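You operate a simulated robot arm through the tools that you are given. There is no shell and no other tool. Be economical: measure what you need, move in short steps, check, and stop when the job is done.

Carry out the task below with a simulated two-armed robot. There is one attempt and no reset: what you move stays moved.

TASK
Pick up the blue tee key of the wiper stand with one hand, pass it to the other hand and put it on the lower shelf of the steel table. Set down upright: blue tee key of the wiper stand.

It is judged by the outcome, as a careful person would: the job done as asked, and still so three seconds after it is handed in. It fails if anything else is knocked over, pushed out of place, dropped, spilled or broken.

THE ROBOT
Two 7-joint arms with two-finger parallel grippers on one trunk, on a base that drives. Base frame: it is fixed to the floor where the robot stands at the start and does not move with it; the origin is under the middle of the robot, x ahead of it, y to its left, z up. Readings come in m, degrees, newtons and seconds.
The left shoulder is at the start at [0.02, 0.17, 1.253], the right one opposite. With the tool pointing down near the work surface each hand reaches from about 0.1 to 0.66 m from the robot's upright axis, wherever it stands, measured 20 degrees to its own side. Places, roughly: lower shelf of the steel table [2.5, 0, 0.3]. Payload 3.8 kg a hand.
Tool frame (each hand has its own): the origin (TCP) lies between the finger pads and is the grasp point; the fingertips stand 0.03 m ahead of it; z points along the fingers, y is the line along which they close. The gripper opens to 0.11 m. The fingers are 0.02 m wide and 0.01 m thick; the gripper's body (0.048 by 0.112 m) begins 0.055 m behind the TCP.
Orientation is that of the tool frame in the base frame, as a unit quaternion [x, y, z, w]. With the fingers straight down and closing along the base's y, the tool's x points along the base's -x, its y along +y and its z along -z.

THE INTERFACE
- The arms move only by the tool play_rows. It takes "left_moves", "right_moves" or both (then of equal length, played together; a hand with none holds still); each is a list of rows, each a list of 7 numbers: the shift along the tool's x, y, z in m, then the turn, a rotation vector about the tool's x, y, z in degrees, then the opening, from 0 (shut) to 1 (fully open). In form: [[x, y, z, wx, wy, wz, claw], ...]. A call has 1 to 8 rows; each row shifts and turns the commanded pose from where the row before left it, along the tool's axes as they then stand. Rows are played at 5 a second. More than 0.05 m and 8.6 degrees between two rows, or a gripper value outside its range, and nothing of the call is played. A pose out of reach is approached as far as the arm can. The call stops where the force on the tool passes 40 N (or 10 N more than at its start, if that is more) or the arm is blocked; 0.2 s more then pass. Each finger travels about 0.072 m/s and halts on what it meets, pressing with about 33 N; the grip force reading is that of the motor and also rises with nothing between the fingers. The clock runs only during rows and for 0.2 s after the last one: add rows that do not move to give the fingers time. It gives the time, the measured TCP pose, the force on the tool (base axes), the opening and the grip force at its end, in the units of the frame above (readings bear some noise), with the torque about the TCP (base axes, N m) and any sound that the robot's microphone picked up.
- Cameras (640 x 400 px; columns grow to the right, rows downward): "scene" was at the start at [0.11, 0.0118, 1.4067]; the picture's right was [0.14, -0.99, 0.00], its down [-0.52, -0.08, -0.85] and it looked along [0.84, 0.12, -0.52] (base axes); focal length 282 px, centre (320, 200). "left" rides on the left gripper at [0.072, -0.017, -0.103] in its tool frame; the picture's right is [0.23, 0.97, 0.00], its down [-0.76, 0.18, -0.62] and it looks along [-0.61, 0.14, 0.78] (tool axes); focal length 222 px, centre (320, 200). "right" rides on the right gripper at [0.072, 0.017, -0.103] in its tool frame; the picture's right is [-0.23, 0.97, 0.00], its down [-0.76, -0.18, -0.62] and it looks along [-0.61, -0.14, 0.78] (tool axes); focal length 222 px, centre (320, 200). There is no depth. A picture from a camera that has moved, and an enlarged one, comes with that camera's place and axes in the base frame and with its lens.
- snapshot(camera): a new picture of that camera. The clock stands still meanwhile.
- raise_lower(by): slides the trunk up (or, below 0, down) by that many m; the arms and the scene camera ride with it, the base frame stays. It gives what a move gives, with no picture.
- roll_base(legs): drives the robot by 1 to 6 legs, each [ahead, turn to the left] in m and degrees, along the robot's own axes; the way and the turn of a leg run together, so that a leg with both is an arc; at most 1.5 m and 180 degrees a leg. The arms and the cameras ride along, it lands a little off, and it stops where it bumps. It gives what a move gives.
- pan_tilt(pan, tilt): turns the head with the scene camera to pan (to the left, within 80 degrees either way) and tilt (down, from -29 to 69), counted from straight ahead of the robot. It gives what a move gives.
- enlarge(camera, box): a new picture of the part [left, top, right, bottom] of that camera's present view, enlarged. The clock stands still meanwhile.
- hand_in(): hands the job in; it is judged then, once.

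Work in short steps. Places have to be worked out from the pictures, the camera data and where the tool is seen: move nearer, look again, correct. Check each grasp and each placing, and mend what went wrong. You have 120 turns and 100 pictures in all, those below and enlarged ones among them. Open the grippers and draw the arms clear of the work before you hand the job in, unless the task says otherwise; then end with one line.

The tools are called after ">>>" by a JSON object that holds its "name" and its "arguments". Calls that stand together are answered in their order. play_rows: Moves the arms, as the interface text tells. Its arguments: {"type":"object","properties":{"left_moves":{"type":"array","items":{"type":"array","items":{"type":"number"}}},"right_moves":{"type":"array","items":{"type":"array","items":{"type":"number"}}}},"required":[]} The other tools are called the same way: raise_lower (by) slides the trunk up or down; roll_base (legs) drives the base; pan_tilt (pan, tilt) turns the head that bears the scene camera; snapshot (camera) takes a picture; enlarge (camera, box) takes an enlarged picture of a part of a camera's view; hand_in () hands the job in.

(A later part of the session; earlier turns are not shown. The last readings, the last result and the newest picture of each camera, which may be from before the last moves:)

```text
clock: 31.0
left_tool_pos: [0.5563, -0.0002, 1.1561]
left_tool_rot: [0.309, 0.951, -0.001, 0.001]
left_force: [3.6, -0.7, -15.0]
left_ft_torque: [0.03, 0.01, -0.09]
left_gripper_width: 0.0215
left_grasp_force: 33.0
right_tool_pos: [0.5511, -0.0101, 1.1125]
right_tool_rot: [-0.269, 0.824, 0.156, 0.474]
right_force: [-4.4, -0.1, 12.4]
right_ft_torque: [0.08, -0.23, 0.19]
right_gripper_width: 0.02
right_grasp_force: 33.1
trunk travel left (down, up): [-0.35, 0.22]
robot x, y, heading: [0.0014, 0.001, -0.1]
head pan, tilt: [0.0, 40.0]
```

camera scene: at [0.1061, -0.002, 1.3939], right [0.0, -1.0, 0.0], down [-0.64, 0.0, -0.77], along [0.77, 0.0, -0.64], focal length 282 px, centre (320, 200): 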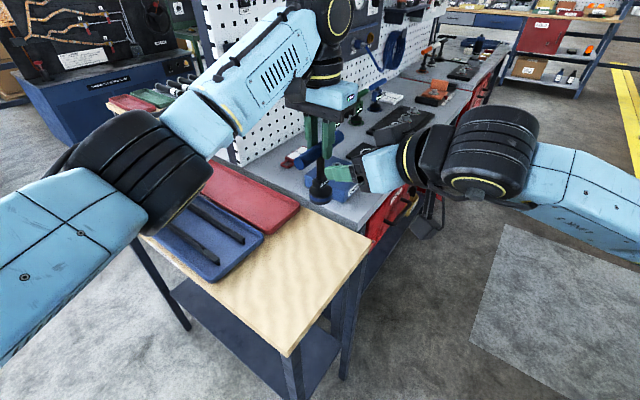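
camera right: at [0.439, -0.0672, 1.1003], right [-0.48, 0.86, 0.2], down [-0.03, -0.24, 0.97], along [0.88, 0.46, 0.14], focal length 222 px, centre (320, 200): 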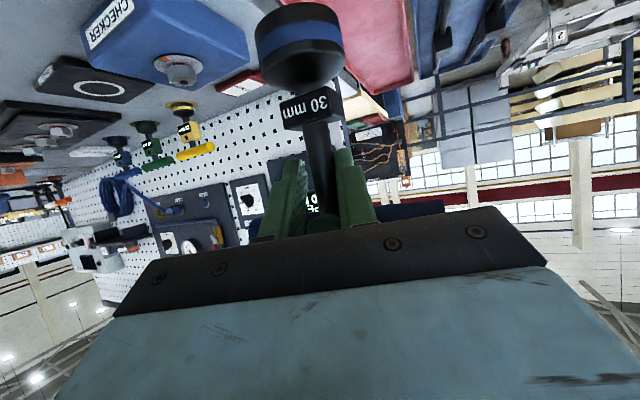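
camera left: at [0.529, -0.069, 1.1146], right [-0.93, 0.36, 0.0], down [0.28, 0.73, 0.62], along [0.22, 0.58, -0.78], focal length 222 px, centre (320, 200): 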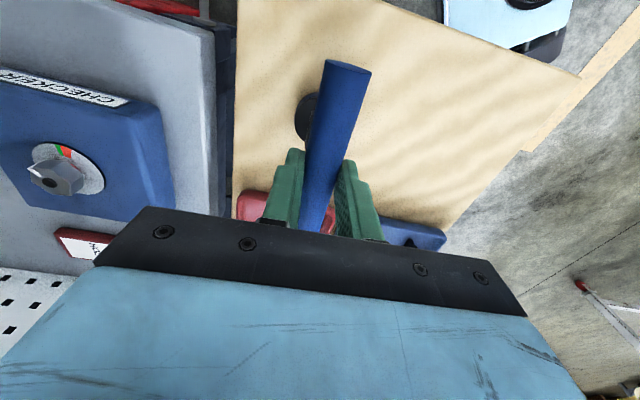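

Sideways strain is gone; a small vertical one remains. One more 2 mm up, then the left hand opens.

>>> {"name": "play_rows", "arguments": {"right_moves": [[-0.0017, 0, -0.001, 0, 0, 0, 0], [0, 0, 0, 0, 0, 0, 0], [0, 0, 0, 0, 0, 0, 0], [0, 0, 0, 0, 0, 0, 0], [0, 0, 0, 0, 0, 0, 0]], "left_moves": [[0, 0, 0, 0, 0, 0, 0], [0, 0, 0, 0, 0, 0, 0.25], [0, 0, 0, 0, 0, 0, 0.35], [0, 0, 0, 0, 0, 0, 0.45], [0, 0, 0, 0, 0, 0, 0.45]]}}

>>> {"name": "snapshot", "arguments": {"camera": "right"}}

>>> {"name": "enlarge", "arguments": {"camera": "scene", "box": [260, 70, 420, 220]}}

```text
clock: 32.1
left_tool_pos: [0.5612, 0.0065, 1.1549]
left_tool_rot: [0.3, 0.954, 0.005, 0.004]
left_force: [12.5, 9.5, -3.4]
left_ft_torque: [0.36, -0.32, -0.16]
left_gripper_width: 0.0413
left_grasp_force: 0.1
right_tool_pos: [0.55, -0.0125, 1.111]
right_tool_rot: [-0.269, 0.825, 0.155, 0.472]
right_force: [-13.5, -9.6, 1.4]
right_ft_torque: [0.13, -0.29, 0.25]
right_gripper_width: 0.0199
right_grasp_force: 32.9
trunk travel left (down, up): [-0.35, 0.22]
robot x, y, heading: [0.003, -0.0013, -0.1]
head pan, tilt: [0.0, 40.0]
stopped in row 5 (left hand): the force on the tool passed its limit at 40 N (the readings are from after the stop); the commanded pose is now the measured one
```

```text
67 pictures are left
camera right: at [0.4395, -0.0721, 1.1017], right [-0.48, 0.85, 0.2], down [-0.02, -0.23, 0.97], along [0.88, 0.47, 0.13], focal length 222 px, centre (320, 200)
```

right: 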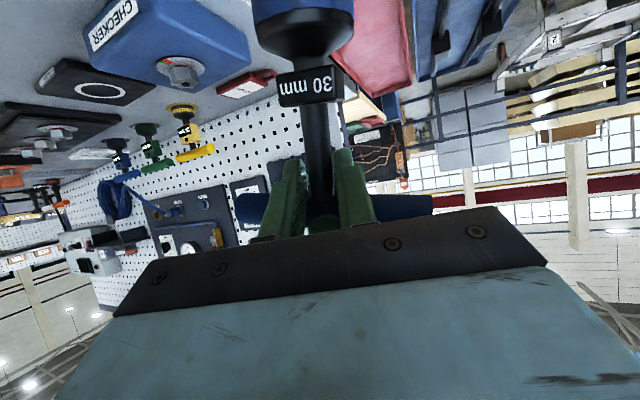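

```text
2.67 times, centred on (340, 145) of scene
camera zoom: at [0.1065, -0.001, 1.3939], right [0.0, -1.0, 0.0], down [-0.64, 0.0, -0.77], along [0.77, 0.0, -0.64], focal length 753 px, centre (267, 347)
```

zoom: 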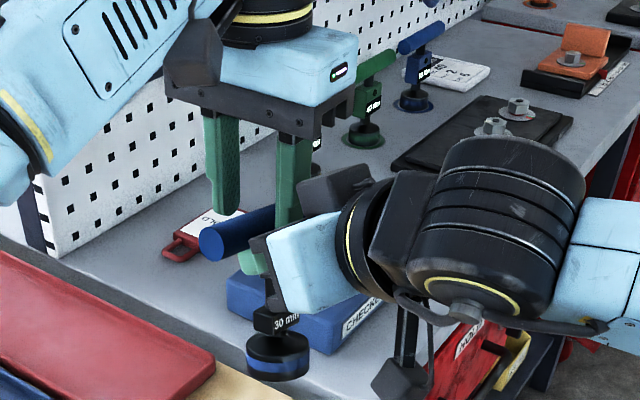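

The key is in the right hand; the left's opening finger met the right gripper, but 0.041 m clears the bar. I raise the left hand straight up, fingers slightly narrower.

>>> {"name": "play_rows", "arguments": {"left_moves": [[0, 0, 0, 0, 0, 0, 0.33], [0, 0, -0.01, 0, 0, 0, 0.33], [0, 0, -0.02, 0, 0, 0, 0.33], [0, 0, -0.025, 0, 0, 0, 0.33], [0, 0, -0.03, 0, 0, 0, 0.33], [0, 0, -0.03, 0, 0, 0, 0.33]]}}

>>> {"name": "snapshot", "arguments": {"camera": "right"}}

>>> {"name": "snapshot", "arguments": {"camera": "scene"}}

```text
clock: 33.5
left_tool_pos: [0.5555, 0.001, 1.2722]
left_tool_rot: [0.304, 0.953, 0.003, 0.002]
left_force: [0.5, 0.0, -0.7]
left_ft_torque: [-0.02, -0.05, -0.01]
left_gripper_width: 0.0362
left_grasp_force: 0.0
right_tool_pos: [0.5497, -0.0115, 1.1121]
right_tool_rot: [-0.269, 0.824, 0.156, 0.473]
right_force: [0.5, 0.2, -0.1]
right_ft_torque: [-0.03, 0.04, -0.02]
right_gripper_width: 0.014
right_grasp_force: 33.1
trunk travel left (down, up): [-0.35, 0.22]
robot x, y, heading: [0.0014, 0.0016, 0.1]
head pan, tilt: [0.0, 40.0]
```

```text
65 pictures are left
camera right: at [0.439, -0.0726, 1.1024], right [-0.48, 0.85, 0.2], down [-0.02, -0.24, 0.97], along [0.88, 0.47, 0.13], focal length 222 px, centre (320, 200)
```

right: 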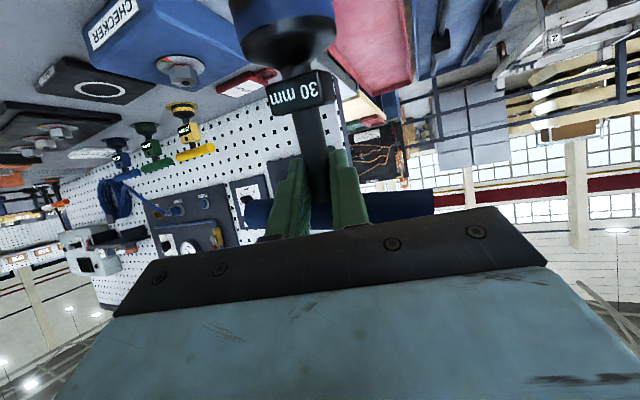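

```text
64 pictures are left
camera scene: at [0.1053, -0.0021, 1.394], right [0.0, -1.0, 0.0], down [-0.64, 0.0, -0.77], along [0.77, 0.0, -0.64], focal length 282 px, centre (320, 200)
```

scene: 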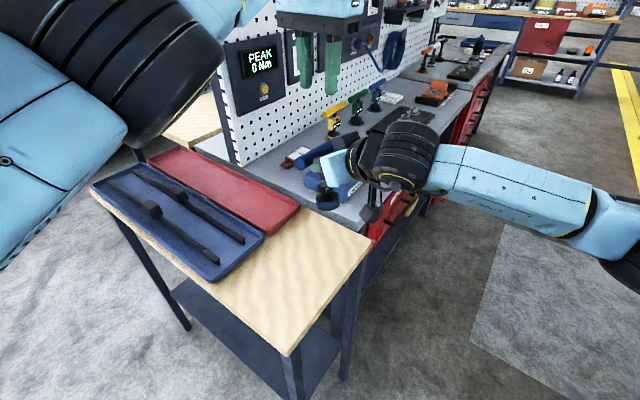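

The left hand is free; the key may have tilted in the right grip. I move the left hand away up and look closely.

>>> {"name": "enlarge", "arguments": {"camera": "scene", "box": [270, 100, 430, 220]}}

>>> {"name": "enlarge", "arguments": {"camera": "right", "box": [200, 0, 460, 240]}}

>>> {"name": "snapshot", "arguments": {"camera": "left"}}

```text
3.33 times, centred on (350, 160) of scene
camera zoom: at [0.1053, -0.0021, 1.394], right [0.0, -1.0, 0.0], down [-0.64, 0.0, -0.77], along [0.77, 0.0, -0.64], focal length 941 px, centre (220, 333)
```

zoom: 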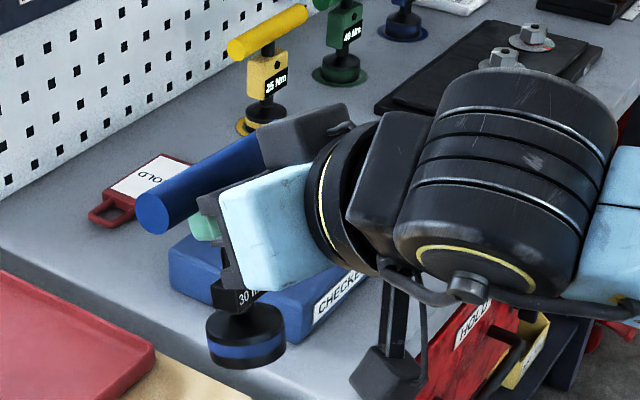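

```text
1.67 times, centred on (330, 120) of right
camera zoom: at [0.439, -0.0726, 1.1024], right [-0.48, 0.85, 0.2], down [-0.02, -0.24, 0.97], along [0.88, 0.47, 0.13], focal length 370 px, centre (303, 333)
```

zoom: 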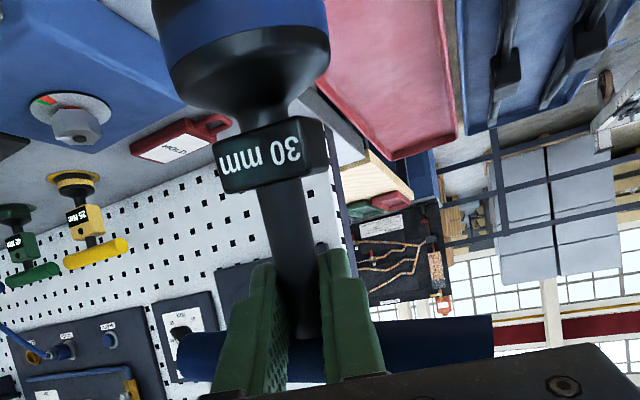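

```text
61 pictures are left
camera left: at [0.4863, 0.0296, 1.3741], right [0.38, 0.93, 0.01], down [0.72, -0.3, 0.63], along [0.58, -0.23, -0.78], focal length 222 px, centre (320, 200)
```

left: 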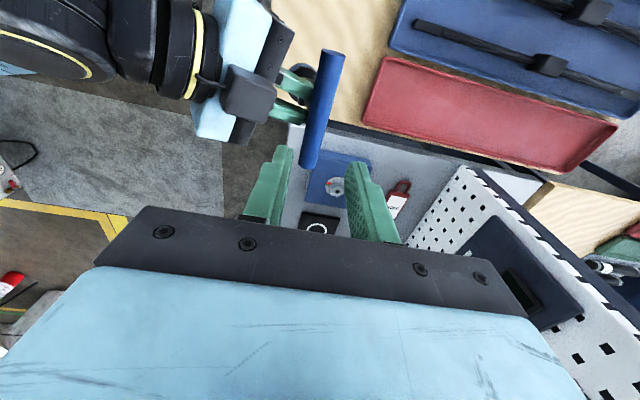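

The stem is held (0.014 m) but the key has tilted ~13° in the plane of the right hand, base toward the robot. I lift it and pitch the right hand up 13° to right it, while the left hand moves aside.

>>> {"name": "play_rows", "arguments": {"right_moves": [[-0.026, 0, -0.015, 0, 0, 0, 0], [-0.026, 0, -0.015, 0, 0, 0, 0], [-0.026, 0, -0.015, 0, 0, 0, 0], [0, 0, 0, 0, -6.5, 0, 0], [0, 0, 0, 0, -6.5, 0, 0], [0, 0, 0, 0, 0, 0, 0]], "left_moves": [[0.024, 0.034, 0, 0, 0, 0, 0.33], [0.024, 0.034, 0, 0, 0, 0, 0.33], [0.024, 0.034, 0, 0, 0, 0, 0.33], [0.024, 0.034, 0, 0, 0, 0, 0.33], [0.024, 0.034, 0, 0, 0, 0, 0.33], [0.024, 0.034, 0, 0, 0, 0, 0.33]]}}

>>> {"name": "pan_tilt", "arguments": {"pan": 0, "tilt": 20}}

>>> {"name": "snapshot", "arguments": {"camera": "scene"}}

>>> {"name": "snapshot", "arguments": {"camera": "left"}}

```text
clock: 34.9
left_tool_pos: [0.5591, 0.2558, 1.2724]
left_tool_rot: [0.304, 0.953, 0.003, 0.003]
left_force: [0.4, -0.9, 0.5]
left_ft_torque: [-0.02, 0.01, -0.01]
left_gripper_width: 0.0362
left_grasp_force: 0.1
right_tool_pos: [0.5504, -0.0106, 1.2022]
right_tool_rot: [-0.249, 0.765, 0.185, 0.564]
right_force: [0.4, 0.2, -2.4]
right_ft_torque: [-0.01, 0.03, -0.01]
right_gripper_width: 0.014
right_grasp_force: 33.4
trunk travel left (down, up): [-0.35, 0.22]
robot x, y, heading: [0.0015, 0.0046, -0.0]
head pan, tilt: [0.0, 40.0]
```

```text
clock: 35.7
left_tool_pos: [0.5595, 0.252, 1.2727]
left_tool_rot: [0.304, 0.953, 0.002, 0.004]
left_force: [-0.5, 0.6, 0.3]
left_ft_torque: [-0.01, 0.02, -0.03]
left_gripper_width: 0.0362
left_grasp_force: 0.1
right_tool_pos: [0.5511, -0.0118, 1.2015]
right_tool_rot: [-0.249, 0.766, 0.185, 0.564]
right_force: [0.1, -0.3, -3.1]
right_ft_torque: [0.0, 0.01, 0.02]
right_gripper_width: 0.0142
right_grasp_force: 32.7
trunk travel left (down, up): [-0.35, 0.22]
robot x, y, heading: [0.0041, -0.002, 0.0]
head pan, tilt: [0.0, 20.0]
```

```text
60 pictures are left
camera scene: at [0.1146, -0.0009, 1.4252], right [0.0, -1.0, 0.0], down [-0.34, 0.0, -0.94], along [0.94, 0.0, -0.34], focal length 282 px, centre (320, 200)
```

scene: 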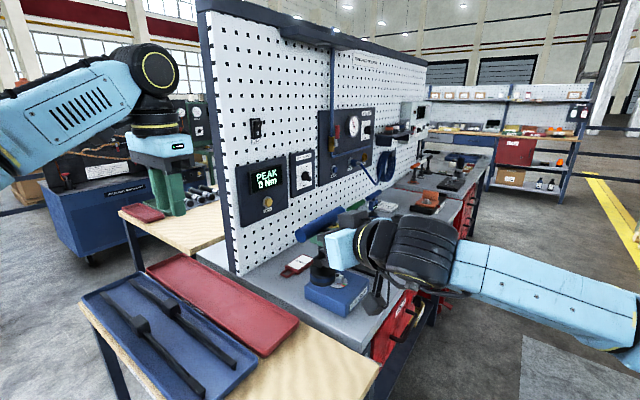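

```text
59 pictures are left
camera left: at [0.489, 0.2805, 1.3748], right [0.38, 0.93, 0.01], down [0.72, -0.3, 0.63], along [0.58, -0.23, -0.78], focal length 222 px, centre (320, 200)
```

left: 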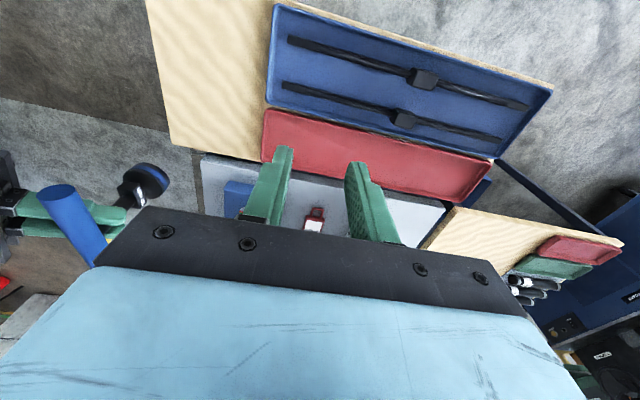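

Held securely (2.5 N weight). The steel table at ~[2.5, 0] must be behind the pegboard, so I back away and drive round to the left to look.

>>> {"name": "roll_base", "arguments": {"legs": [[-0.5, 0], [0, 75], [1.0, 0], [0, -60]]}}

>>> {"name": "snapshot", "arguments": {"camera": "scene"}}

```text
clock: 49.3
left_tool_pos: [0.2366, 1.3464, 1.2723]
left_tool_rot: [0.18, 0.984, 0.003, 0.002]
left_force: [-0.4, -0.2, 0.5]
left_ft_torque: [0.01, 0.03, 0.03]
left_gripper_width: 0.0365
left_grasp_force: 0.1
right_tool_pos: [0.2952, 1.0901, 1.202]
right_tool_rot: [-0.345, 0.728, 0.255, 0.535]
right_force: [-0.4, -0.4, -3.4]
right_ft_torque: [-0.04, 0.01, -0.01]
right_gripper_width: 0.0139
right_grasp_force: 33.4
trunk travel left (down, up): [-0.35, 0.22]
robot x, y, heading: [-0.2428, 0.9629, 14.6]
head pan, tilt: [0.0, 20.0]
```

```text
58 pictures are left
camera scene: at [-0.131, 0.99, 1.4253], right [0.25, -0.97, 0.0], down [-0.33, -0.09, -0.94], along [0.91, 0.24, -0.34], focal length 282 px, centre (320, 200)
```

scene: 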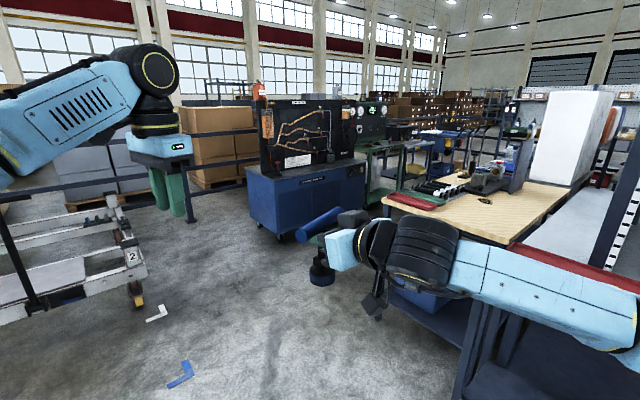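

I can now see behind the board. The target spot projects near column 505, rows 170-230. Let me enlarge there.

>>> {"name": "enlarge", "arguments": {"camera": "scene", "box": [360, 70, 640, 245]}}

>>> {"name": "pan_tilt", "arguments": {"pan": -35, "tilt": 30}}

>>> {"name": "snapshot", "arguments": {"camera": "scene"}}

```text
2.29 times, centred on (500, 158) of scene
camera zoom: at [-0.131, 0.99, 1.4253], right [0.25, -0.97, 0.0], down [-0.33, -0.09, -0.94], along [0.91, 0.24, -0.34], focal length 645 px, centre (-91, 297)
```

zoom: 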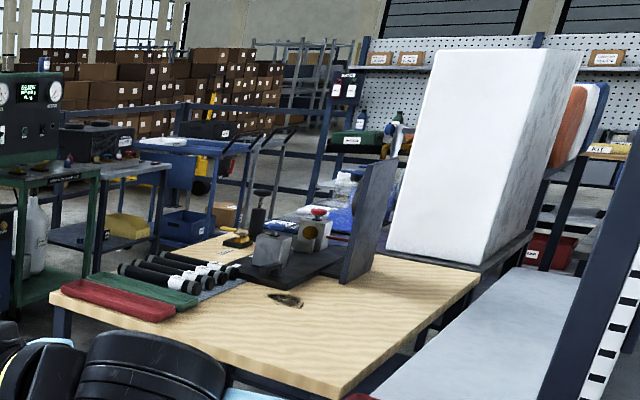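

```text
clock: 50.3
left_tool_pos: [0.2363, 1.3477, 1.2727]
left_tool_rot: [0.181, 0.984, 0.004, 0.003]
left_force: [-1.1, -1.7, 0.4]
left_ft_torque: [-0.01, -0.01, -0.01]
left_gripper_width: 0.0364
left_grasp_force: 0.0
right_tool_pos: [0.294, 1.0904, 1.2019]
right_tool_rot: [-0.345, 0.728, 0.255, 0.535]
right_force: [0.0, -0.4, -2.9]
right_ft_torque: [-0.05, 0.04, -0.02]
right_gripper_width: 0.0143
right_grasp_force: 32.6
trunk travel left (down, up): [-0.35, 0.22]
robot x, y, heading: [-0.2386, 0.9613, 14.6]
head pan, tilt: [-35.0, 30.0]
```

```text
56 pictures are left
camera scene: at [-0.1365, 0.9354, 1.4093], right [-0.35, -0.94, 0.0], down [-0.47, 0.17, -0.87], along [0.81, -0.3, -0.5], focal length 282 px, centre (320, 200)
```

scene: 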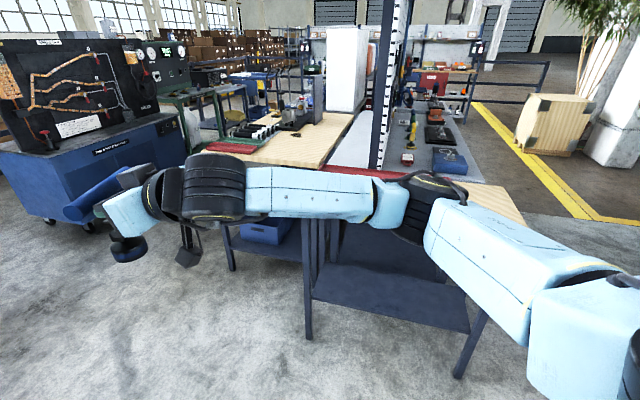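

The wooden table behind the board spans roughly [1.05..2.24, -0.1..1.0]; the steel table lies just beyond its far end near [2.5, 0]. I drive into the corridor on its left and look again.

>>> {"name": "roll_base", "arguments": {"legs": [[0, 16], [1.5, 0], [0, -60]]}}

>>> {"name": "pan_tilt", "arguments": {"pan": -15, "tilt": 30}}

>>> {"name": "snapshot", "arguments": {"camera": "scene"}}

```text
clock: 61.4
left_tool_pos: [1.6614, 1.6885, 1.2725]
left_tool_rot: [0.529, 0.848, 0.002, 0.004]
left_force: [0.7, 0.3, 0.5]
left_ft_torque: [0.02, -0.01, -0.01]
left_gripper_width: 0.0363
left_grasp_force: 0.2
right_tool_pos: [1.5281, 1.4606, 1.2017]
right_tool_rot: [-0.053, 0.804, 0.04, 0.591]
right_force: [0.3, 0.9, -2.4]
right_ft_torque: [0.0, 0.05, 0.02]
right_gripper_width: 0.0141
right_grasp_force: 32.7
trunk travel left (down, up): [-0.35, 0.22]
robot x, y, heading: [1.0484, 1.737, -28.5]
head pan, tilt: [-35.0, 30.0]
```

```text
clock: 62.2
left_tool_pos: [1.6612, 1.6888, 1.2735]
left_tool_rot: [0.529, 0.849, 0.002, 0.004]
left_force: [0.4, 0.1, -0.4]
left_ft_torque: [0.01, -0.05, 0.03]
left_gripper_width: 0.0361
left_grasp_force: 0.0
right_tool_pos: [1.5274, 1.4612, 1.2014]
right_tool_rot: [-0.053, 0.804, 0.04, 0.591]
right_force: [0.6, 0.5, -2.2]
right_ft_torque: [0.0, 0.03, 0.03]
right_gripper_width: 0.0139
right_grasp_force: 33.0
trunk travel left (down, up): [-0.35, 0.22]
robot x, y, heading: [1.047, 1.7352, -28.4]
head pan, tilt: [-15.0, 30.0]
```

```text
55 pictures are left
camera scene: at [1.1338, 1.6608, 1.4092], right [-0.69, -0.72, 0.0], down [-0.36, 0.34, -0.87], along [0.63, -0.6, -0.5], focal length 282 px, centre (320, 200)
```

scene: 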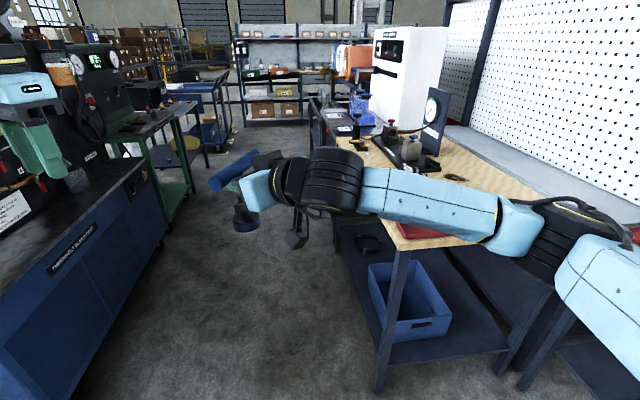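

The corridor is clear and a dark-framed table continues beyond the wooden one. I enlarge that part.

>>> {"name": "enlarge", "arguments": {"camera": "scene", "box": [200, 40, 460, 200]}}

```text
2.46 times, centred on (330, 120) of scene
camera zoom: at [1.1338, 1.6608, 1.4092], right [-0.69, -0.72, 0.0], down [-0.36, 0.34, -0.87], along [0.63, -0.6, -0.5], focal length 695 px, centre (295, 397)
```

zoom: 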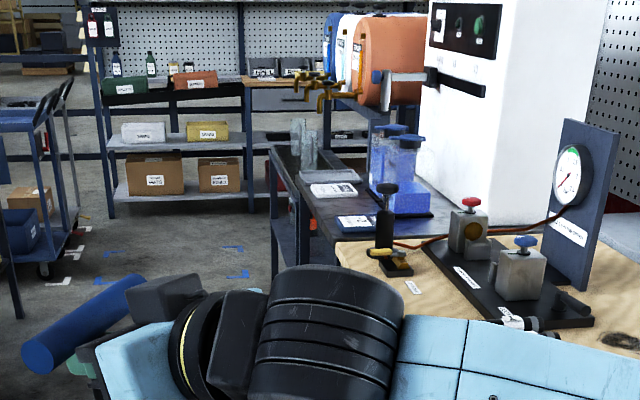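

The steel table's corridor edge runs about [2.33, 0.38] to [3.36, -0.31]. I drive down the middle of the corridor part-way and look again.

>>> {"name": "roll_base", "arguments": {"legs": [[0, 10], [0.6, 0], [0, -16.5], [0.9, 0]]}}

>>> {"name": "pan_tilt", "arguments": {"pan": -40, "tilt": 40}}

>>> {"name": "snapshot", "arguments": {"camera": "scene"}}

```text
clock: 71.5
left_tool_pos: [2.9576, 0.9066, 1.273]
left_tool_rot: [0.579, 0.815, 0.002, 0.004]
left_force: [0.4, 0.2, -0.2]
left_ft_torque: [0.0, 0.02, 0.01]
left_gripper_width: 0.0363
left_grasp_force: 0.1
right_tool_pos: [2.7967, 0.6971, 1.202]
right_tool_rot: [-0.006, 0.806, 0.006, 0.592]
right_force: [0.9, -0.7, -3.0]
right_ft_torque: [-0.01, 0.07, -0.02]
right_gripper_width: 0.0142
right_grasp_force: 33.2
trunk travel left (down, up): [-0.35, 0.22]
robot x, y, heading: [2.3512, 1.0238, -35.3]
head pan, tilt: [-15.0, 30.0]
```

```text
clock: 72.4
left_tool_pos: [2.9561, 0.9081, 1.2729]
left_tool_rot: [0.579, 0.815, 0.003, 0.004]
left_force: [-0.1, 0.6, -0.2]
left_ft_torque: [0.0, 0.01, 0.01]
left_gripper_width: 0.0365
left_grasp_force: 0.1
right_tool_pos: [2.7967, 0.6974, 1.203]
right_tool_rot: [-0.004, 0.805, 0.005, 0.593]
right_force: [-1.0, 0.4, -2.9]
right_ft_torque: [0.01, 0.02, 0.0]
right_gripper_width: 0.014
right_grasp_force: 33.0
trunk travel left (down, up): [-0.35, 0.22]
robot x, y, heading: [2.3545, 1.0259, -35.5]
head pan, tilt: [-40.0, 40.0]
```

```text
53 pictures are left
camera scene: at [2.3934, 0.93, 1.3939], right [-0.97, -0.25, 0.0], down [-0.16, 0.62, -0.77], along [0.19, -0.74, -0.64], focal length 282 px, centre (320, 200)
```

scene: 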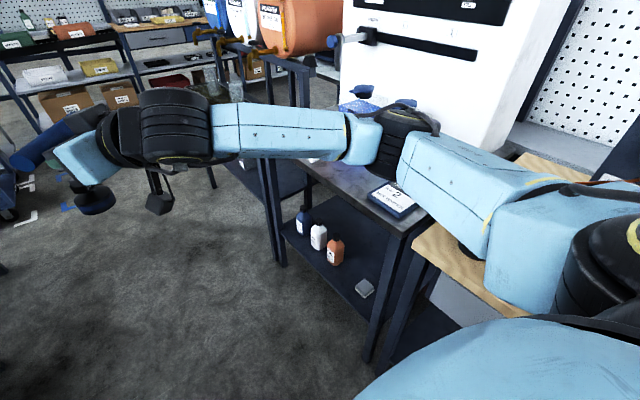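

This is the steel table: front edge about [2.29, 0.42]-[2.83, 0.10], with three bottles and a small box on its lower shelf near the front edge. I drive on so as to face it squarely, a little farther out.

>>> {"name": "roll_base", "arguments": {"legs": [[0, 10], [0.68, 0], [0, -99]]}}

>>> {"name": "pan_tilt", "arguments": {"pan": 0, "tilt": 50}}

>>> {"name": "snapshot", "arguments": {"camera": "scene"}}

```text
clock: 81.1
left_tool_pos: [2.8507, 0.132, 1.2724]
left_tool_rot: [0.985, 0.171, -0.001, 0.005]
left_force: [-0.4, -1.0, -0.2]
left_ft_torque: [-0.03, 0.03, -0.01]
left_gripper_width: 0.0363
left_grasp_force: 0.0
right_tool_pos: [2.6397, 0.2917, 1.201]
right_tool_rot: [0.564, 0.575, -0.414, 0.424]
right_force: [-0.5, -0.1, -2.2]
right_ft_torque: [0.05, 0.0, -0.02]
right_gripper_width: 0.014
right_grasp_force: 32.4
trunk travel left (down, up): [-0.35, 0.22]
robot x, y, heading: [2.9645, 0.7373, -125.0]
head pan, tilt: [-40.0, 40.0]
```

```text
clock: 82.1
left_tool_pos: [2.8491, 0.1322, 1.2719]
left_tool_rot: [0.985, 0.171, -0.002, 0.004]
left_force: [0.7, 0.3, 0.0]
left_ft_torque: [0.01, 0.0, -0.03]
left_gripper_width: 0.0363
left_grasp_force: 0.1
right_tool_pos: [2.639, 0.2916, 1.2024]
right_tool_rot: [0.564, 0.575, -0.414, 0.424]
right_force: [0.5, 0.3, -2.9]
right_ft_torque: [0.04, 0.02, 0.0]
right_gripper_width: 0.0138
right_grasp_force: 32.8
trunk travel left (down, up): [-0.35, 0.22]
robot x, y, heading: [2.965, 0.736, -125.0]
head pan, tilt: [0.0, 50.0]
```

```text
52 pictures are left
camera scene: at [2.9082, 0.6546, 1.3797], right [-0.82, 0.57, 0.0], down [0.44, 0.63, -0.64], along [-0.37, -0.53, -0.77], focal length 282 px, centre (320, 200)
```

scene: 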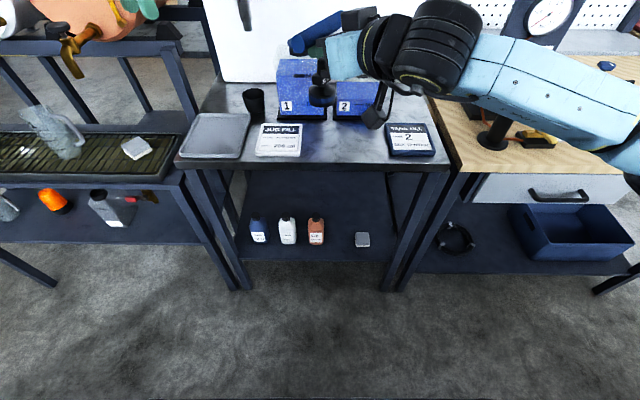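

Clear view: shelf front edge ~0.66 m ahead, z≈0.30; a free gap of ~0.137 m between the orange bottle and the small box, centred ~0.085 m to my right. I back off 0.28 m, then draw the left hand in and turn the right hand straight ahead.

>>> {"name": "roll_base", "arguments": {"legs": [[-0.28, 0]]}}

>>> {"name": "play_rows", "arguments": {"left_moves": [[0.026, -0.018, -0.015, 0, 0, 0, 0.33], [0.026, -0.018, -0.015, 0, 0, 0, 0.33], [0.026, -0.018, -0.015, 0, 0, 0, 0.33], [0.026, -0.018, -0.015, 0, 0, 0, 0.33], [0.026, -0.018, -0.015, 0, 0, 0, 0.33], [0.026, -0.018, -0.015, 0, 0, 0, 0.33], [0.026, -0.018, -0.015, 0, 0, 0, 0.33]], "right_moves": [[0, -0.01, 0, 5, 0, 1.5, 0], [0, -0.01, 0, 5, 0, 1.5, 0], [0, -0.01, 0, 5, 0, 1.5, 0], [0, -0.01, 0, 5, 0, 1.5, 0], [0, -0.01, 0, 5, 0, 1.5, 0], [0, -0.01, 0, 5, 0, 1.5, 0], [0, -0.01, 0, 4.4, 0, 1.5, 0]]}}

>>> {"name": "snapshot", "arguments": {"camera": "scene"}}

```text
clock: 84.1
left_tool_pos: [3.0111, 0.3602, 1.2724]
left_tool_rot: [0.985, 0.171, -0.002, 0.004]
left_force: [0.4, 0.1, 0.0]
left_ft_torque: [0.04, -0.01, 0.0]
left_gripper_width: 0.0365
left_grasp_force: 0.0
right_tool_pos: [2.7983, 0.5196, 1.2017]
right_tool_rot: [0.564, 0.575, -0.415, 0.423]
right_force: [1.1, 0.6, -2.3]
right_ft_torque: [0.02, -0.01, -0.03]
right_gripper_width: 0.0142
right_grasp_force: 33.2
trunk travel left (down, up): [-0.35, 0.22]
robot x, y, heading: [3.1221, 0.9633, -124.9]
head pan, tilt: [0.0, 50.0]
```

```text
clock: 85.7
left_tool_pos: [3.14, 0.5419, 1.3769]
left_tool_rot: [0.985, 0.171, -0.001, 0.005]
left_force: [-0.6, 0.8, -0.1]
left_ft_torque: [-0.02, 0.0, -0.01]
left_gripper_width: 0.0364
left_grasp_force: 0.0
right_tool_pos: [2.7321, 0.5364, 1.2019]
right_tool_rot: [0.714, 0.373, -0.526, 0.274]
right_force: [0.4, 0.2, -2.4]
right_ft_torque: [0.06, -0.01, 0.01]
right_gripper_width: 0.0138
right_grasp_force: 33.0
trunk travel left (down, up): [-0.35, 0.22]
robot x, y, heading: [3.121, 0.9633, -125.0]
head pan, tilt: [0.0, 50.0]
```

```text
51 pictures are left
camera scene: at [3.0678, 0.8825, 1.3798], right [-0.82, 0.57, 0.0], down [0.44, 0.63, -0.64], along [-0.37, -0.53, -0.77], focal length 282 px, centre (320, 200)
```

scene: 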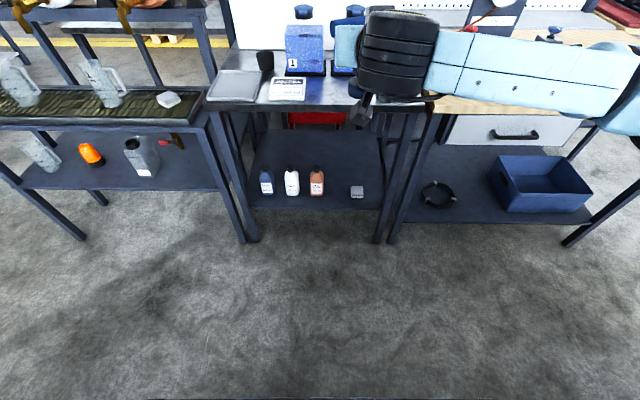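

The right hand now points straight ahead, 17° below horizontal. I lower the trunk fully.

>>> {"name": "raise_lower", "arguments": {"by": -0.35}}

>>> {"name": "play_rows", "arguments": {"right_moves": [[0.043, 0, 0.0134, 0, 0, 0, 0], [0.043, 0, 0.0134, 0, 0, 0, 0], [0.043, 0, 0.0134, 0, 0, 0, 0], [0.043, 0, 0.0134, 0, 0, 0, 0], [0.043, 0, 0.0134, 0, 0, 0, 0], [0.043, 0, 0.0134, 0, 0, 0, 0], [0.043, 0, 0.0134, 0, 0, 0, 0]]}}

>>> {"name": "snapshot", "arguments": {"camera": "scene"}}

```text
clock: 89.1
left_tool_pos: [3.1389, 0.5407, 1.0261]
left_tool_rot: [0.985, 0.171, -0.001, 0.004]
left_force: [-1.2, 0.1, -0.5]
left_ft_torque: [0.02, 0.04, -0.01]
left_gripper_width: 0.0362
left_grasp_force: 0.2
right_tool_pos: [2.7313, 0.5352, 0.8514]
right_tool_rot: [0.714, 0.374, -0.525, 0.274]
right_force: [0.7, 0.3, -3.2]
right_ft_torque: [0.04, -0.03, 0.01]
right_gripper_width: 0.0141
right_grasp_force: 33.2
trunk travel left (down, up): [0.0, 0.57]
robot x, y, heading: [3.125, 0.9627, -124.9]
head pan, tilt: [0.0, 50.0]
```

```text
clock: 90.7
left_tool_pos: [3.1392, 0.5414, 1.0271]
left_tool_rot: [0.985, 0.171, -0.001, 0.003]
left_force: [-0.5, 0.1, 0.1]
left_ft_torque: [0.0, 0.0, 0.04]
left_gripper_width: 0.0365
left_grasp_force: 0.0
right_tool_pos: [2.7749, 0.5027, 0.5734]
right_tool_rot: [0.718, 0.371, -0.525, 0.267]
right_force: [0.8, -0.3, -3.5]
right_ft_torque: [0.03, -0.03, -0.01]
right_gripper_width: 0.0137
right_grasp_force: 32.6
right hand out of reach, approached as far as the arm can: row 5, 6, 7
trunk travel left (down, up): [0.0, 0.57]
robot x, y, heading: [3.1217, 0.9618, -125.0]
head pan, tilt: [0.0, 50.0]
```

```text
50 pictures are left
camera scene: at [3.067, 0.8815, 1.0297], right [-0.82, 0.57, 0.0], down [0.44, 0.63, -0.64], along [-0.37, -0.53, -0.77], focal length 282 px, centre (320, 200)
```

scene: 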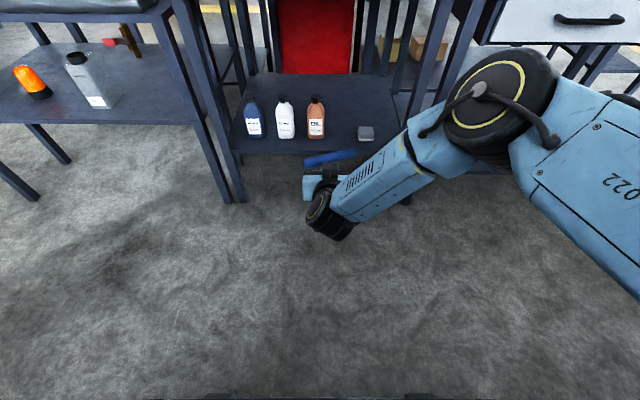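

The arm nears a limit at z 0.57 close in. Reaching farther forward should ease the wrist, so I move forward 0.10, down 0.10, right 0.05.

>>> {"name": "play_rows", "arguments": {"right_moves": [[-0.01, -0.008, 0.032, 0, 0, 0, 0], [-0.01, -0.008, 0.032, 0, 0, 0, 0], [0.02, -0.01, 0.02, 0, 0, 0, 0], [0.02, -0.01, 0.02, 0, 0, 0, 0], [0.025, -0.01, 0.015, 0, 0, 0, 0], [0.025, 0, 0.01, 0, 0, 0, 0]]}}

>>> {"name": "snapshot", "arguments": {"camera": "scene"}}

```text
clock: 92.1
left_tool_pos: [3.1396, 0.5421, 1.0268]
left_tool_rot: [0.985, 0.171, -0.002, 0.004]
left_force: [0.0, 0.4, -0.1]
left_ft_torque: [0.02, 0.04, 0.01]
left_gripper_width: 0.0362
left_grasp_force: 0.2
right_tool_pos: [2.7031, 0.4141, 0.5251]
right_tool_rot: [0.715, 0.373, -0.525, 0.271]
right_force: [-0.3, -0.6, -3.4]
right_ft_torque: [0.02, -0.02, -0.03]
right_gripper_width: 0.014
right_grasp_force: 32.8
right hand out of reach, approached as far as the arm can: row 1, 3, 4, 5, 6
trunk travel left (down, up): [0.0, 0.57]
robot x, y, heading: [3.1224, 0.9646, -124.9]
head pan, tilt: [0.0, 50.0]
```

```text
49 pictures are left
camera scene: at [3.0678, 0.8812, 1.0298], right [-0.82, 0.57, 0.0], down [0.44, 0.63, -0.64], along [-0.37, -0.53, -0.77], focal length 282 px, centre (320, 200)
```

scene: 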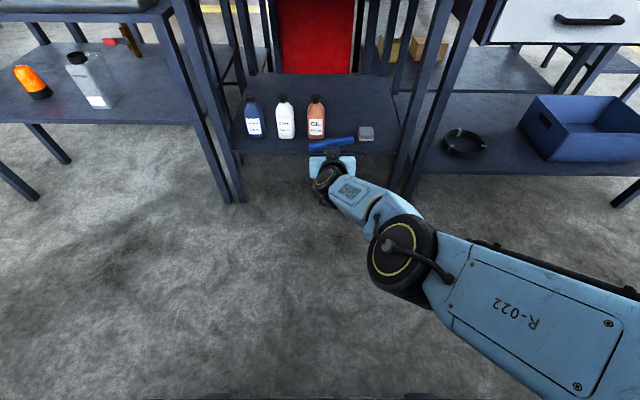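

I look at the right arm's shape to see what limits it.

>>> {"name": "pan_tilt", "arguments": {"pan": -35, "tilt": 50}}

>>> {"name": "snapshot", "arguments": {"camera": "scene"}}

>>> {"name": "snapshot", "arguments": {"camera": "right"}}

```text
clock: 93.1
left_tool_pos: [3.1389, 0.5416, 1.0268]
left_tool_rot: [0.985, 0.171, -0.001, 0.004]
left_force: [-0.1, -0.2, -0.3]
left_ft_torque: [0.0, 0.0, 0.04]
left_gripper_width: 0.0364
left_grasp_force: 0.2
right_tool_pos: [2.7019, 0.4155, 0.5241]
right_tool_rot: [0.714, 0.373, -0.525, 0.273]
right_force: [0.0, 0.1, -3.5]
right_ft_torque: [0.03, -0.01, 0.02]
right_gripper_width: 0.0142
right_grasp_force: 32.4
trunk travel left (down, up): [0.0, 0.57]
robot x, y, heading: [3.1235, 0.963, -125.0]
head pan, tilt: [-35.0, 50.0]
```

```text
48 pictures are left
camera scene: at [3.0389, 0.9182, 1.0297], right [-0.34, 0.94, 0.0], down [0.72, 0.26, -0.64], along [-0.6, -0.22, -0.77], focal length 282 px, centre (320, 200)
```

scene: 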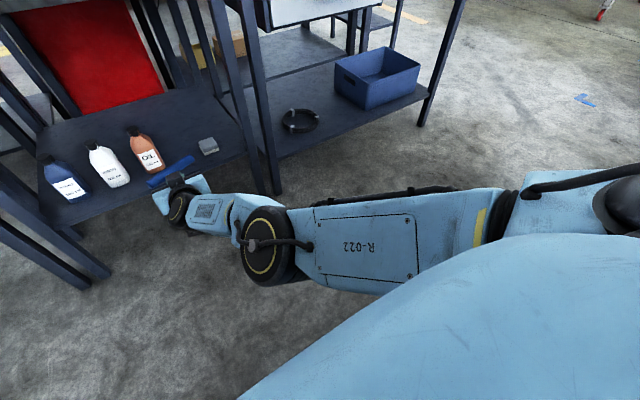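

```text
47 pictures are left
camera right: at [2.7859, 0.5046, 0.4877], right [0.76, -0.61, 0.21], down [0.07, 0.4, 0.91], along [-0.65, -0.68, 0.34], focal length 222 px, centre (320, 200)
```

right: 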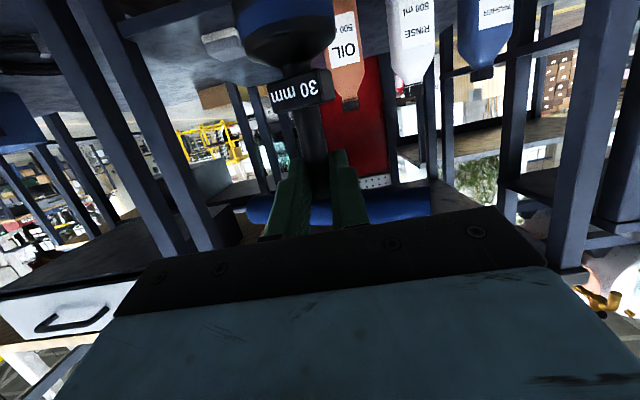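

The arm is nearly stretched here. I try drawing back and down to see whether a lower elbow is found.

>>> {"name": "play_rows", "arguments": {"right_moves": [[0.03, -0.01, -0.02, 0, 0, 0, 0], [0.03, -0.01, -0.02, 0, 0, 0, 0], [0.03, -0.01, -0.02, 0, 0, 0, 0]]}}

>>> {"name": "snapshot", "arguments": {"camera": "scene"}}

```text
clock: 93.9
left_tool_pos: [3.1394, 0.5418, 1.0258]
left_tool_rot: [0.985, 0.171, -0.002, 0.004]
left_force: [0.5, -0.6, -0.1]
left_ft_torque: [0.01, 0.0, 0.02]
left_gripper_width: 0.0361
left_grasp_force: 0.0
right_tool_pos: [2.7073, 0.4181, 0.5174]
right_tool_rot: [0.717, 0.372, -0.524, 0.269]
right_force: [0.3, -0.4, -3.0]
right_ft_torque: [0.05, 0.01, -0.01]
right_gripper_width: 0.014
right_grasp_force: 33.0
right hand out of reach, approached as far as the arm can: row 1, 2, 3
trunk travel left (down, up): [0.0, 0.57]
robot x, y, heading: [3.1207, 0.9686, -124.9]
head pan, tilt: [-35.0, 50.0]
```

```text
46 pictures are left
camera scene: at [3.0388, 0.9183, 1.0297], right [-0.34, 0.94, 0.0], down [0.72, 0.26, -0.64], along [-0.6, -0.22, -0.77], focal length 282 px, centre (320, 200)
```

scene: 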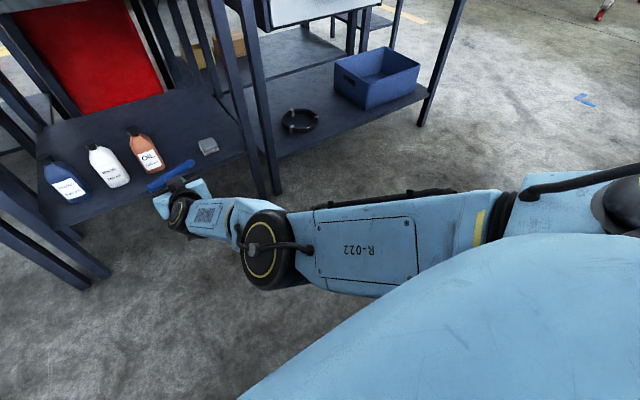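

This is a wrist limit: the hand cannot be this level at that height. I test how low it goes when pitched steeper (45° below horizontal).

>>> {"name": "play_rows", "arguments": {"right_moves": [[0, 0, 0, 0, 7, 0, 0], [0, 0, 0, 0, 7, 0, 0], [0, 0, 0, 0, 7, 0, 0], [0, 0, 0, 0, 7, 0, 0], [0, 0, 0, 0, 0, 0, 0]]}}

>>> {"name": "snapshot", "arguments": {"camera": "scene"}}

```text
clock: 95.1
left_tool_pos: [3.1379, 0.5399, 1.0273]
left_tool_rot: [0.985, 0.171, -0.001, 0.003]
left_force: [0.0, 0.4, -0.7]
left_ft_torque: [-0.01, -0.02, -0.03]
left_gripper_width: 0.036
left_grasp_force: 0.1
right_tool_pos: [2.7012, 0.4256, 0.5099]
right_tool_rot: [0.819, 0.429, -0.337, 0.176]
right_force: [0.9, 0.9, -2.8]
right_ft_torque: [-0.02, -0.01, 0.04]
right_gripper_width: 0.0139
right_grasp_force: 32.7
right hand out of reach, approached as far as the arm can: row 1, 4
trunk travel left (down, up): [0.0, 0.57]
robot x, y, heading: [3.1248, 0.9647, -125.1]
head pan, tilt: [-35.0, 50.0]
```

```text
45 pictures are left
camera scene: at [3.0389, 0.9183, 1.0297], right [-0.34, 0.94, 0.0], down [0.72, 0.26, -0.64], along [-0.6, -0.22, -0.77], focal length 282 px, centre (320, 200)
```

scene: 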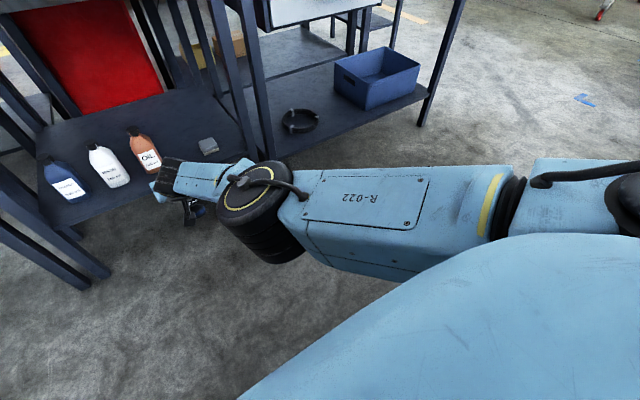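

At 45° it holds z 0.51; I try straight down in small steps.

>>> {"name": "play_rows", "arguments": {"right_moves": [[0.021, 0, 0.021, 0, 0, 0, 0], [0.021, 0, 0.021, 0, 0, 0, 0], [0.021, 0, 0.021, 0, 0, 0, 0]]}}

```text
clock: 95.9
left_tool_pos: [3.1389, 0.5416, 1.0273]
left_tool_rot: [0.985, 0.171, -0.001, 0.005]
left_force: [-1.3, 0.0, 0.0]
left_ft_torque: [0.01, 0.03, -0.02]
left_gripper_width: 0.0365
left_grasp_force: 0.1
right_tool_pos: [2.695, 0.451, 0.4679]
right_tool_rot: [0.82, 0.428, -0.338, 0.176]
right_force: [-0.6, -0.1, -2.8]
right_ft_torque: [0.01, 0.07, -0.01]
right_gripper_width: 0.0141
right_grasp_force: 33.1
right hand out of reach, approached as far as the arm can: row 1, 2, 3
trunk travel left (down, up): [0.0, 0.57]
robot x, y, heading: [3.1241, 0.9657, -124.8]
head pan, tilt: [-35.0, 50.0]
```

Now it looks like plain reach; I move back and down together (along tool x).

>>> {"name": "play_rows", "arguments": {"right_moves": [[0.035, 0, 0, 0, 0, 0, 0], [0.035, 0, 0, 0, 0, 0, 0], [0.035, 0, 0, 0, 0, 0, 0], [0.02, 0, 0, 0, 0, 0, 0]]}}

>>> {"name": "snapshot", "arguments": {"camera": "scene"}}

```text
clock: 96.9
left_tool_pos: [3.1394, 0.5419, 1.0257]
left_tool_rot: [0.985, 0.171, -0.001, 0.004]
left_force: [0.5, -0.6, -1.5]
left_ft_torque: [0.02, 0.02, -0.03]
left_gripper_width: 0.036
left_grasp_force: 0.1
right_tool_pos: [2.7436, 0.5088, 0.3684]
right_tool_rot: [0.819, 0.429, -0.337, 0.176]
right_force: [0.3, -0.5, -2.4]
right_ft_torque: [0.01, 0.02, 0.03]
right_gripper_width: 0.0138
right_grasp_force: 33.1
right hand out of reach, approached as far as the arm can: row 1, 2, 3
trunk travel left (down, up): [0.0, 0.57]
robot x, y, heading: [3.122, 0.9624, -125.2]
head pan, tilt: [-35.0, 50.0]
```

```text
44 pictures are left
camera scene: at [3.0388, 0.9183, 1.0297], right [-0.34, 0.94, 0.0], down [0.72, 0.26, -0.64], along [-0.6, -0.22, -0.77], focal length 282 px, centre (320, 200)
```

scene: 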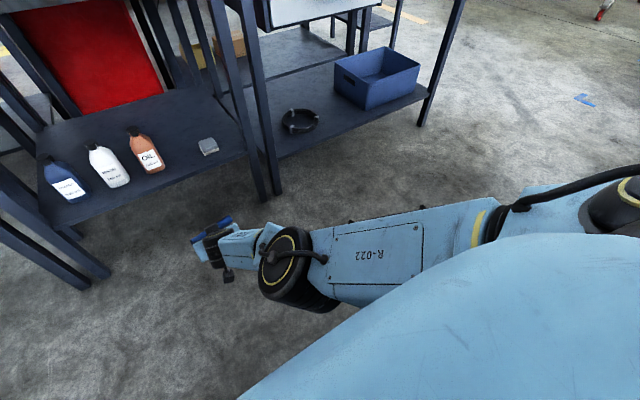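

At 45° the hand does reach z 0.37 at 0.59 m ahead. From this shape I test how far it can be levelled again.

>>> {"name": "play_rows", "arguments": {"right_moves": [[-0.014, 0, -0.014, 0, 0, 0, 0], [0, 0, 0, 0, -7, 0, 0], [0, 0, 0, 0, -7, 0, 0], [0, 0, 0, 0, -7, 0, 0], [0, 0, 0, 0, -7, 0, 0]]}}

```text
clock: 98.1
left_tool_pos: [3.1388, 0.5407, 1.0257]
left_tool_rot: [0.985, 0.171, -0.001, 0.004]
left_force: [0.0, 0.4, 0.6]
left_ft_torque: [0.01, 0.03, 0.02]
left_gripper_width: 0.0365
left_grasp_force: 0.0
right_tool_pos: [2.7402, 0.501, 0.3822]
right_tool_rot: [0.772, 0.406, -0.433, 0.227]
right_force: [0.4, -0.6, -3.1]
right_ft_torque: [0.04, -0.03, -0.03]
right_gripper_width: 0.0138
right_grasp_force: 32.8
right hand out of reach, approached as far as the arm can: row 1, 4, 5
trunk travel left (down, up): [0.0, 0.57]
robot x, y, heading: [3.1214, 0.9607, -124.9]
head pan, tilt: [-35.0, 50.0]
```

The limit here is ~31° below horizontal, against ~17° for a truly upright key. I measure the key's actual tilt from two cameras before deciding.

>>> {"name": "pan_tilt", "arguments": {"pan": -5, "tilt": 55}}

>>> {"name": "enlarge", "arguments": {"camera": "scene", "box": [220, 80, 420, 220]}}

>>> {"name": "snapshot", "arguments": {"camera": "left"}}

>>> {"name": "snapshot", "arguments": {"camera": "right"}}

```text
clock: 99.1
left_tool_pos: [3.1397, 0.5417, 1.0262]
left_tool_rot: [0.985, 0.171, -0.001, 0.004]
left_force: [0.0, -0.1, 0.1]
left_ft_torque: [0.01, 0.0, 0.0]
left_gripper_width: 0.0363
left_grasp_force: 0.0
right_tool_pos: [2.7399, 0.4999, 0.3829]
right_tool_rot: [0.772, 0.404, -0.435, 0.226]
right_force: [0.7, -0.5, -3.1]
right_ft_torque: [0.06, -0.03, 0.02]
right_gripper_width: 0.0139
right_grasp_force: 32.9
trunk travel left (down, up): [0.0, 0.57]
robot x, y, heading: [3.1275, 0.9626, -125.1]
head pan, tilt: [-5.0, 55.0]
```

```text
2.86 times, centred on (320, 150) of scene
camera zoom: at [3.0648, 0.8895, 1.0232], right [-0.77, 0.64, 0.0], down [0.53, 0.63, -0.57], along [-0.37, -0.44, -0.82], focal length 807 px, centre (320, 343)
```

zoom: 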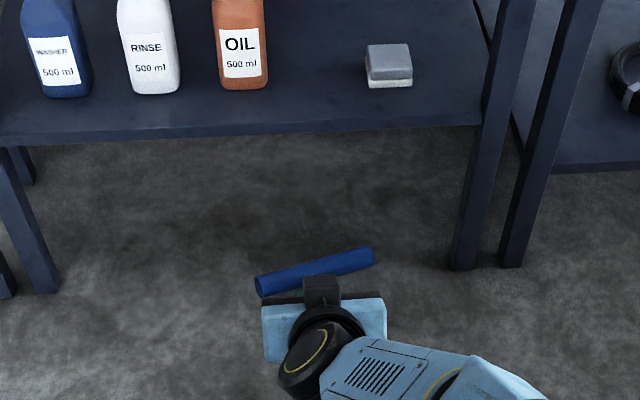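

```text
42 pictures are left
camera left: at [3.2007, 0.5827, 1.1289], right [0.54, -0.84, 0.01], down [-0.66, -0.42, 0.63], along [-0.53, -0.34, -0.78], focal length 222 px, centre (320, 200)
```

left: 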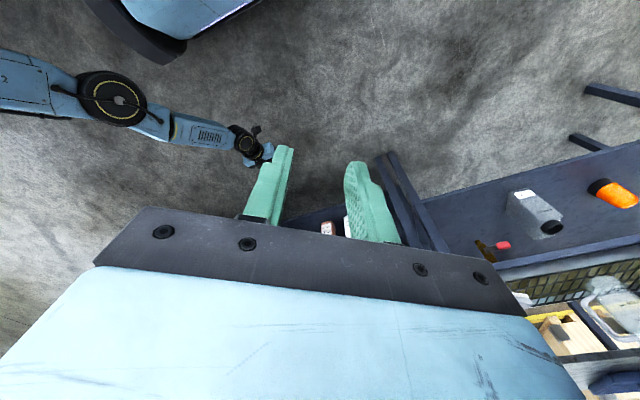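

```text
41 pictures are left
camera right: at [2.8278, 0.5947, 0.3759], right [0.73, -0.65, 0.19], down [-0.07, 0.21, 0.97], along [-0.68, -0.73, 0.11], focal length 222 px, centre (320, 200)
```

right: 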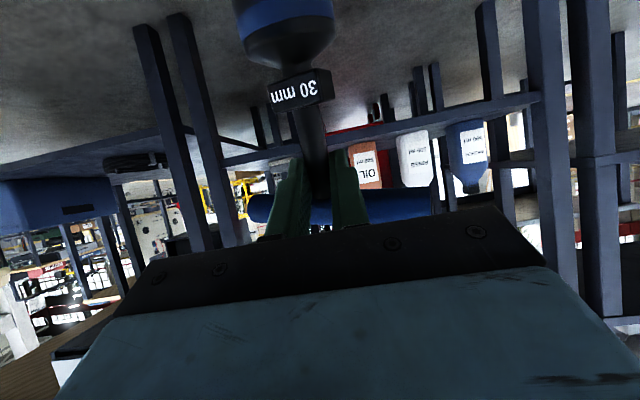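

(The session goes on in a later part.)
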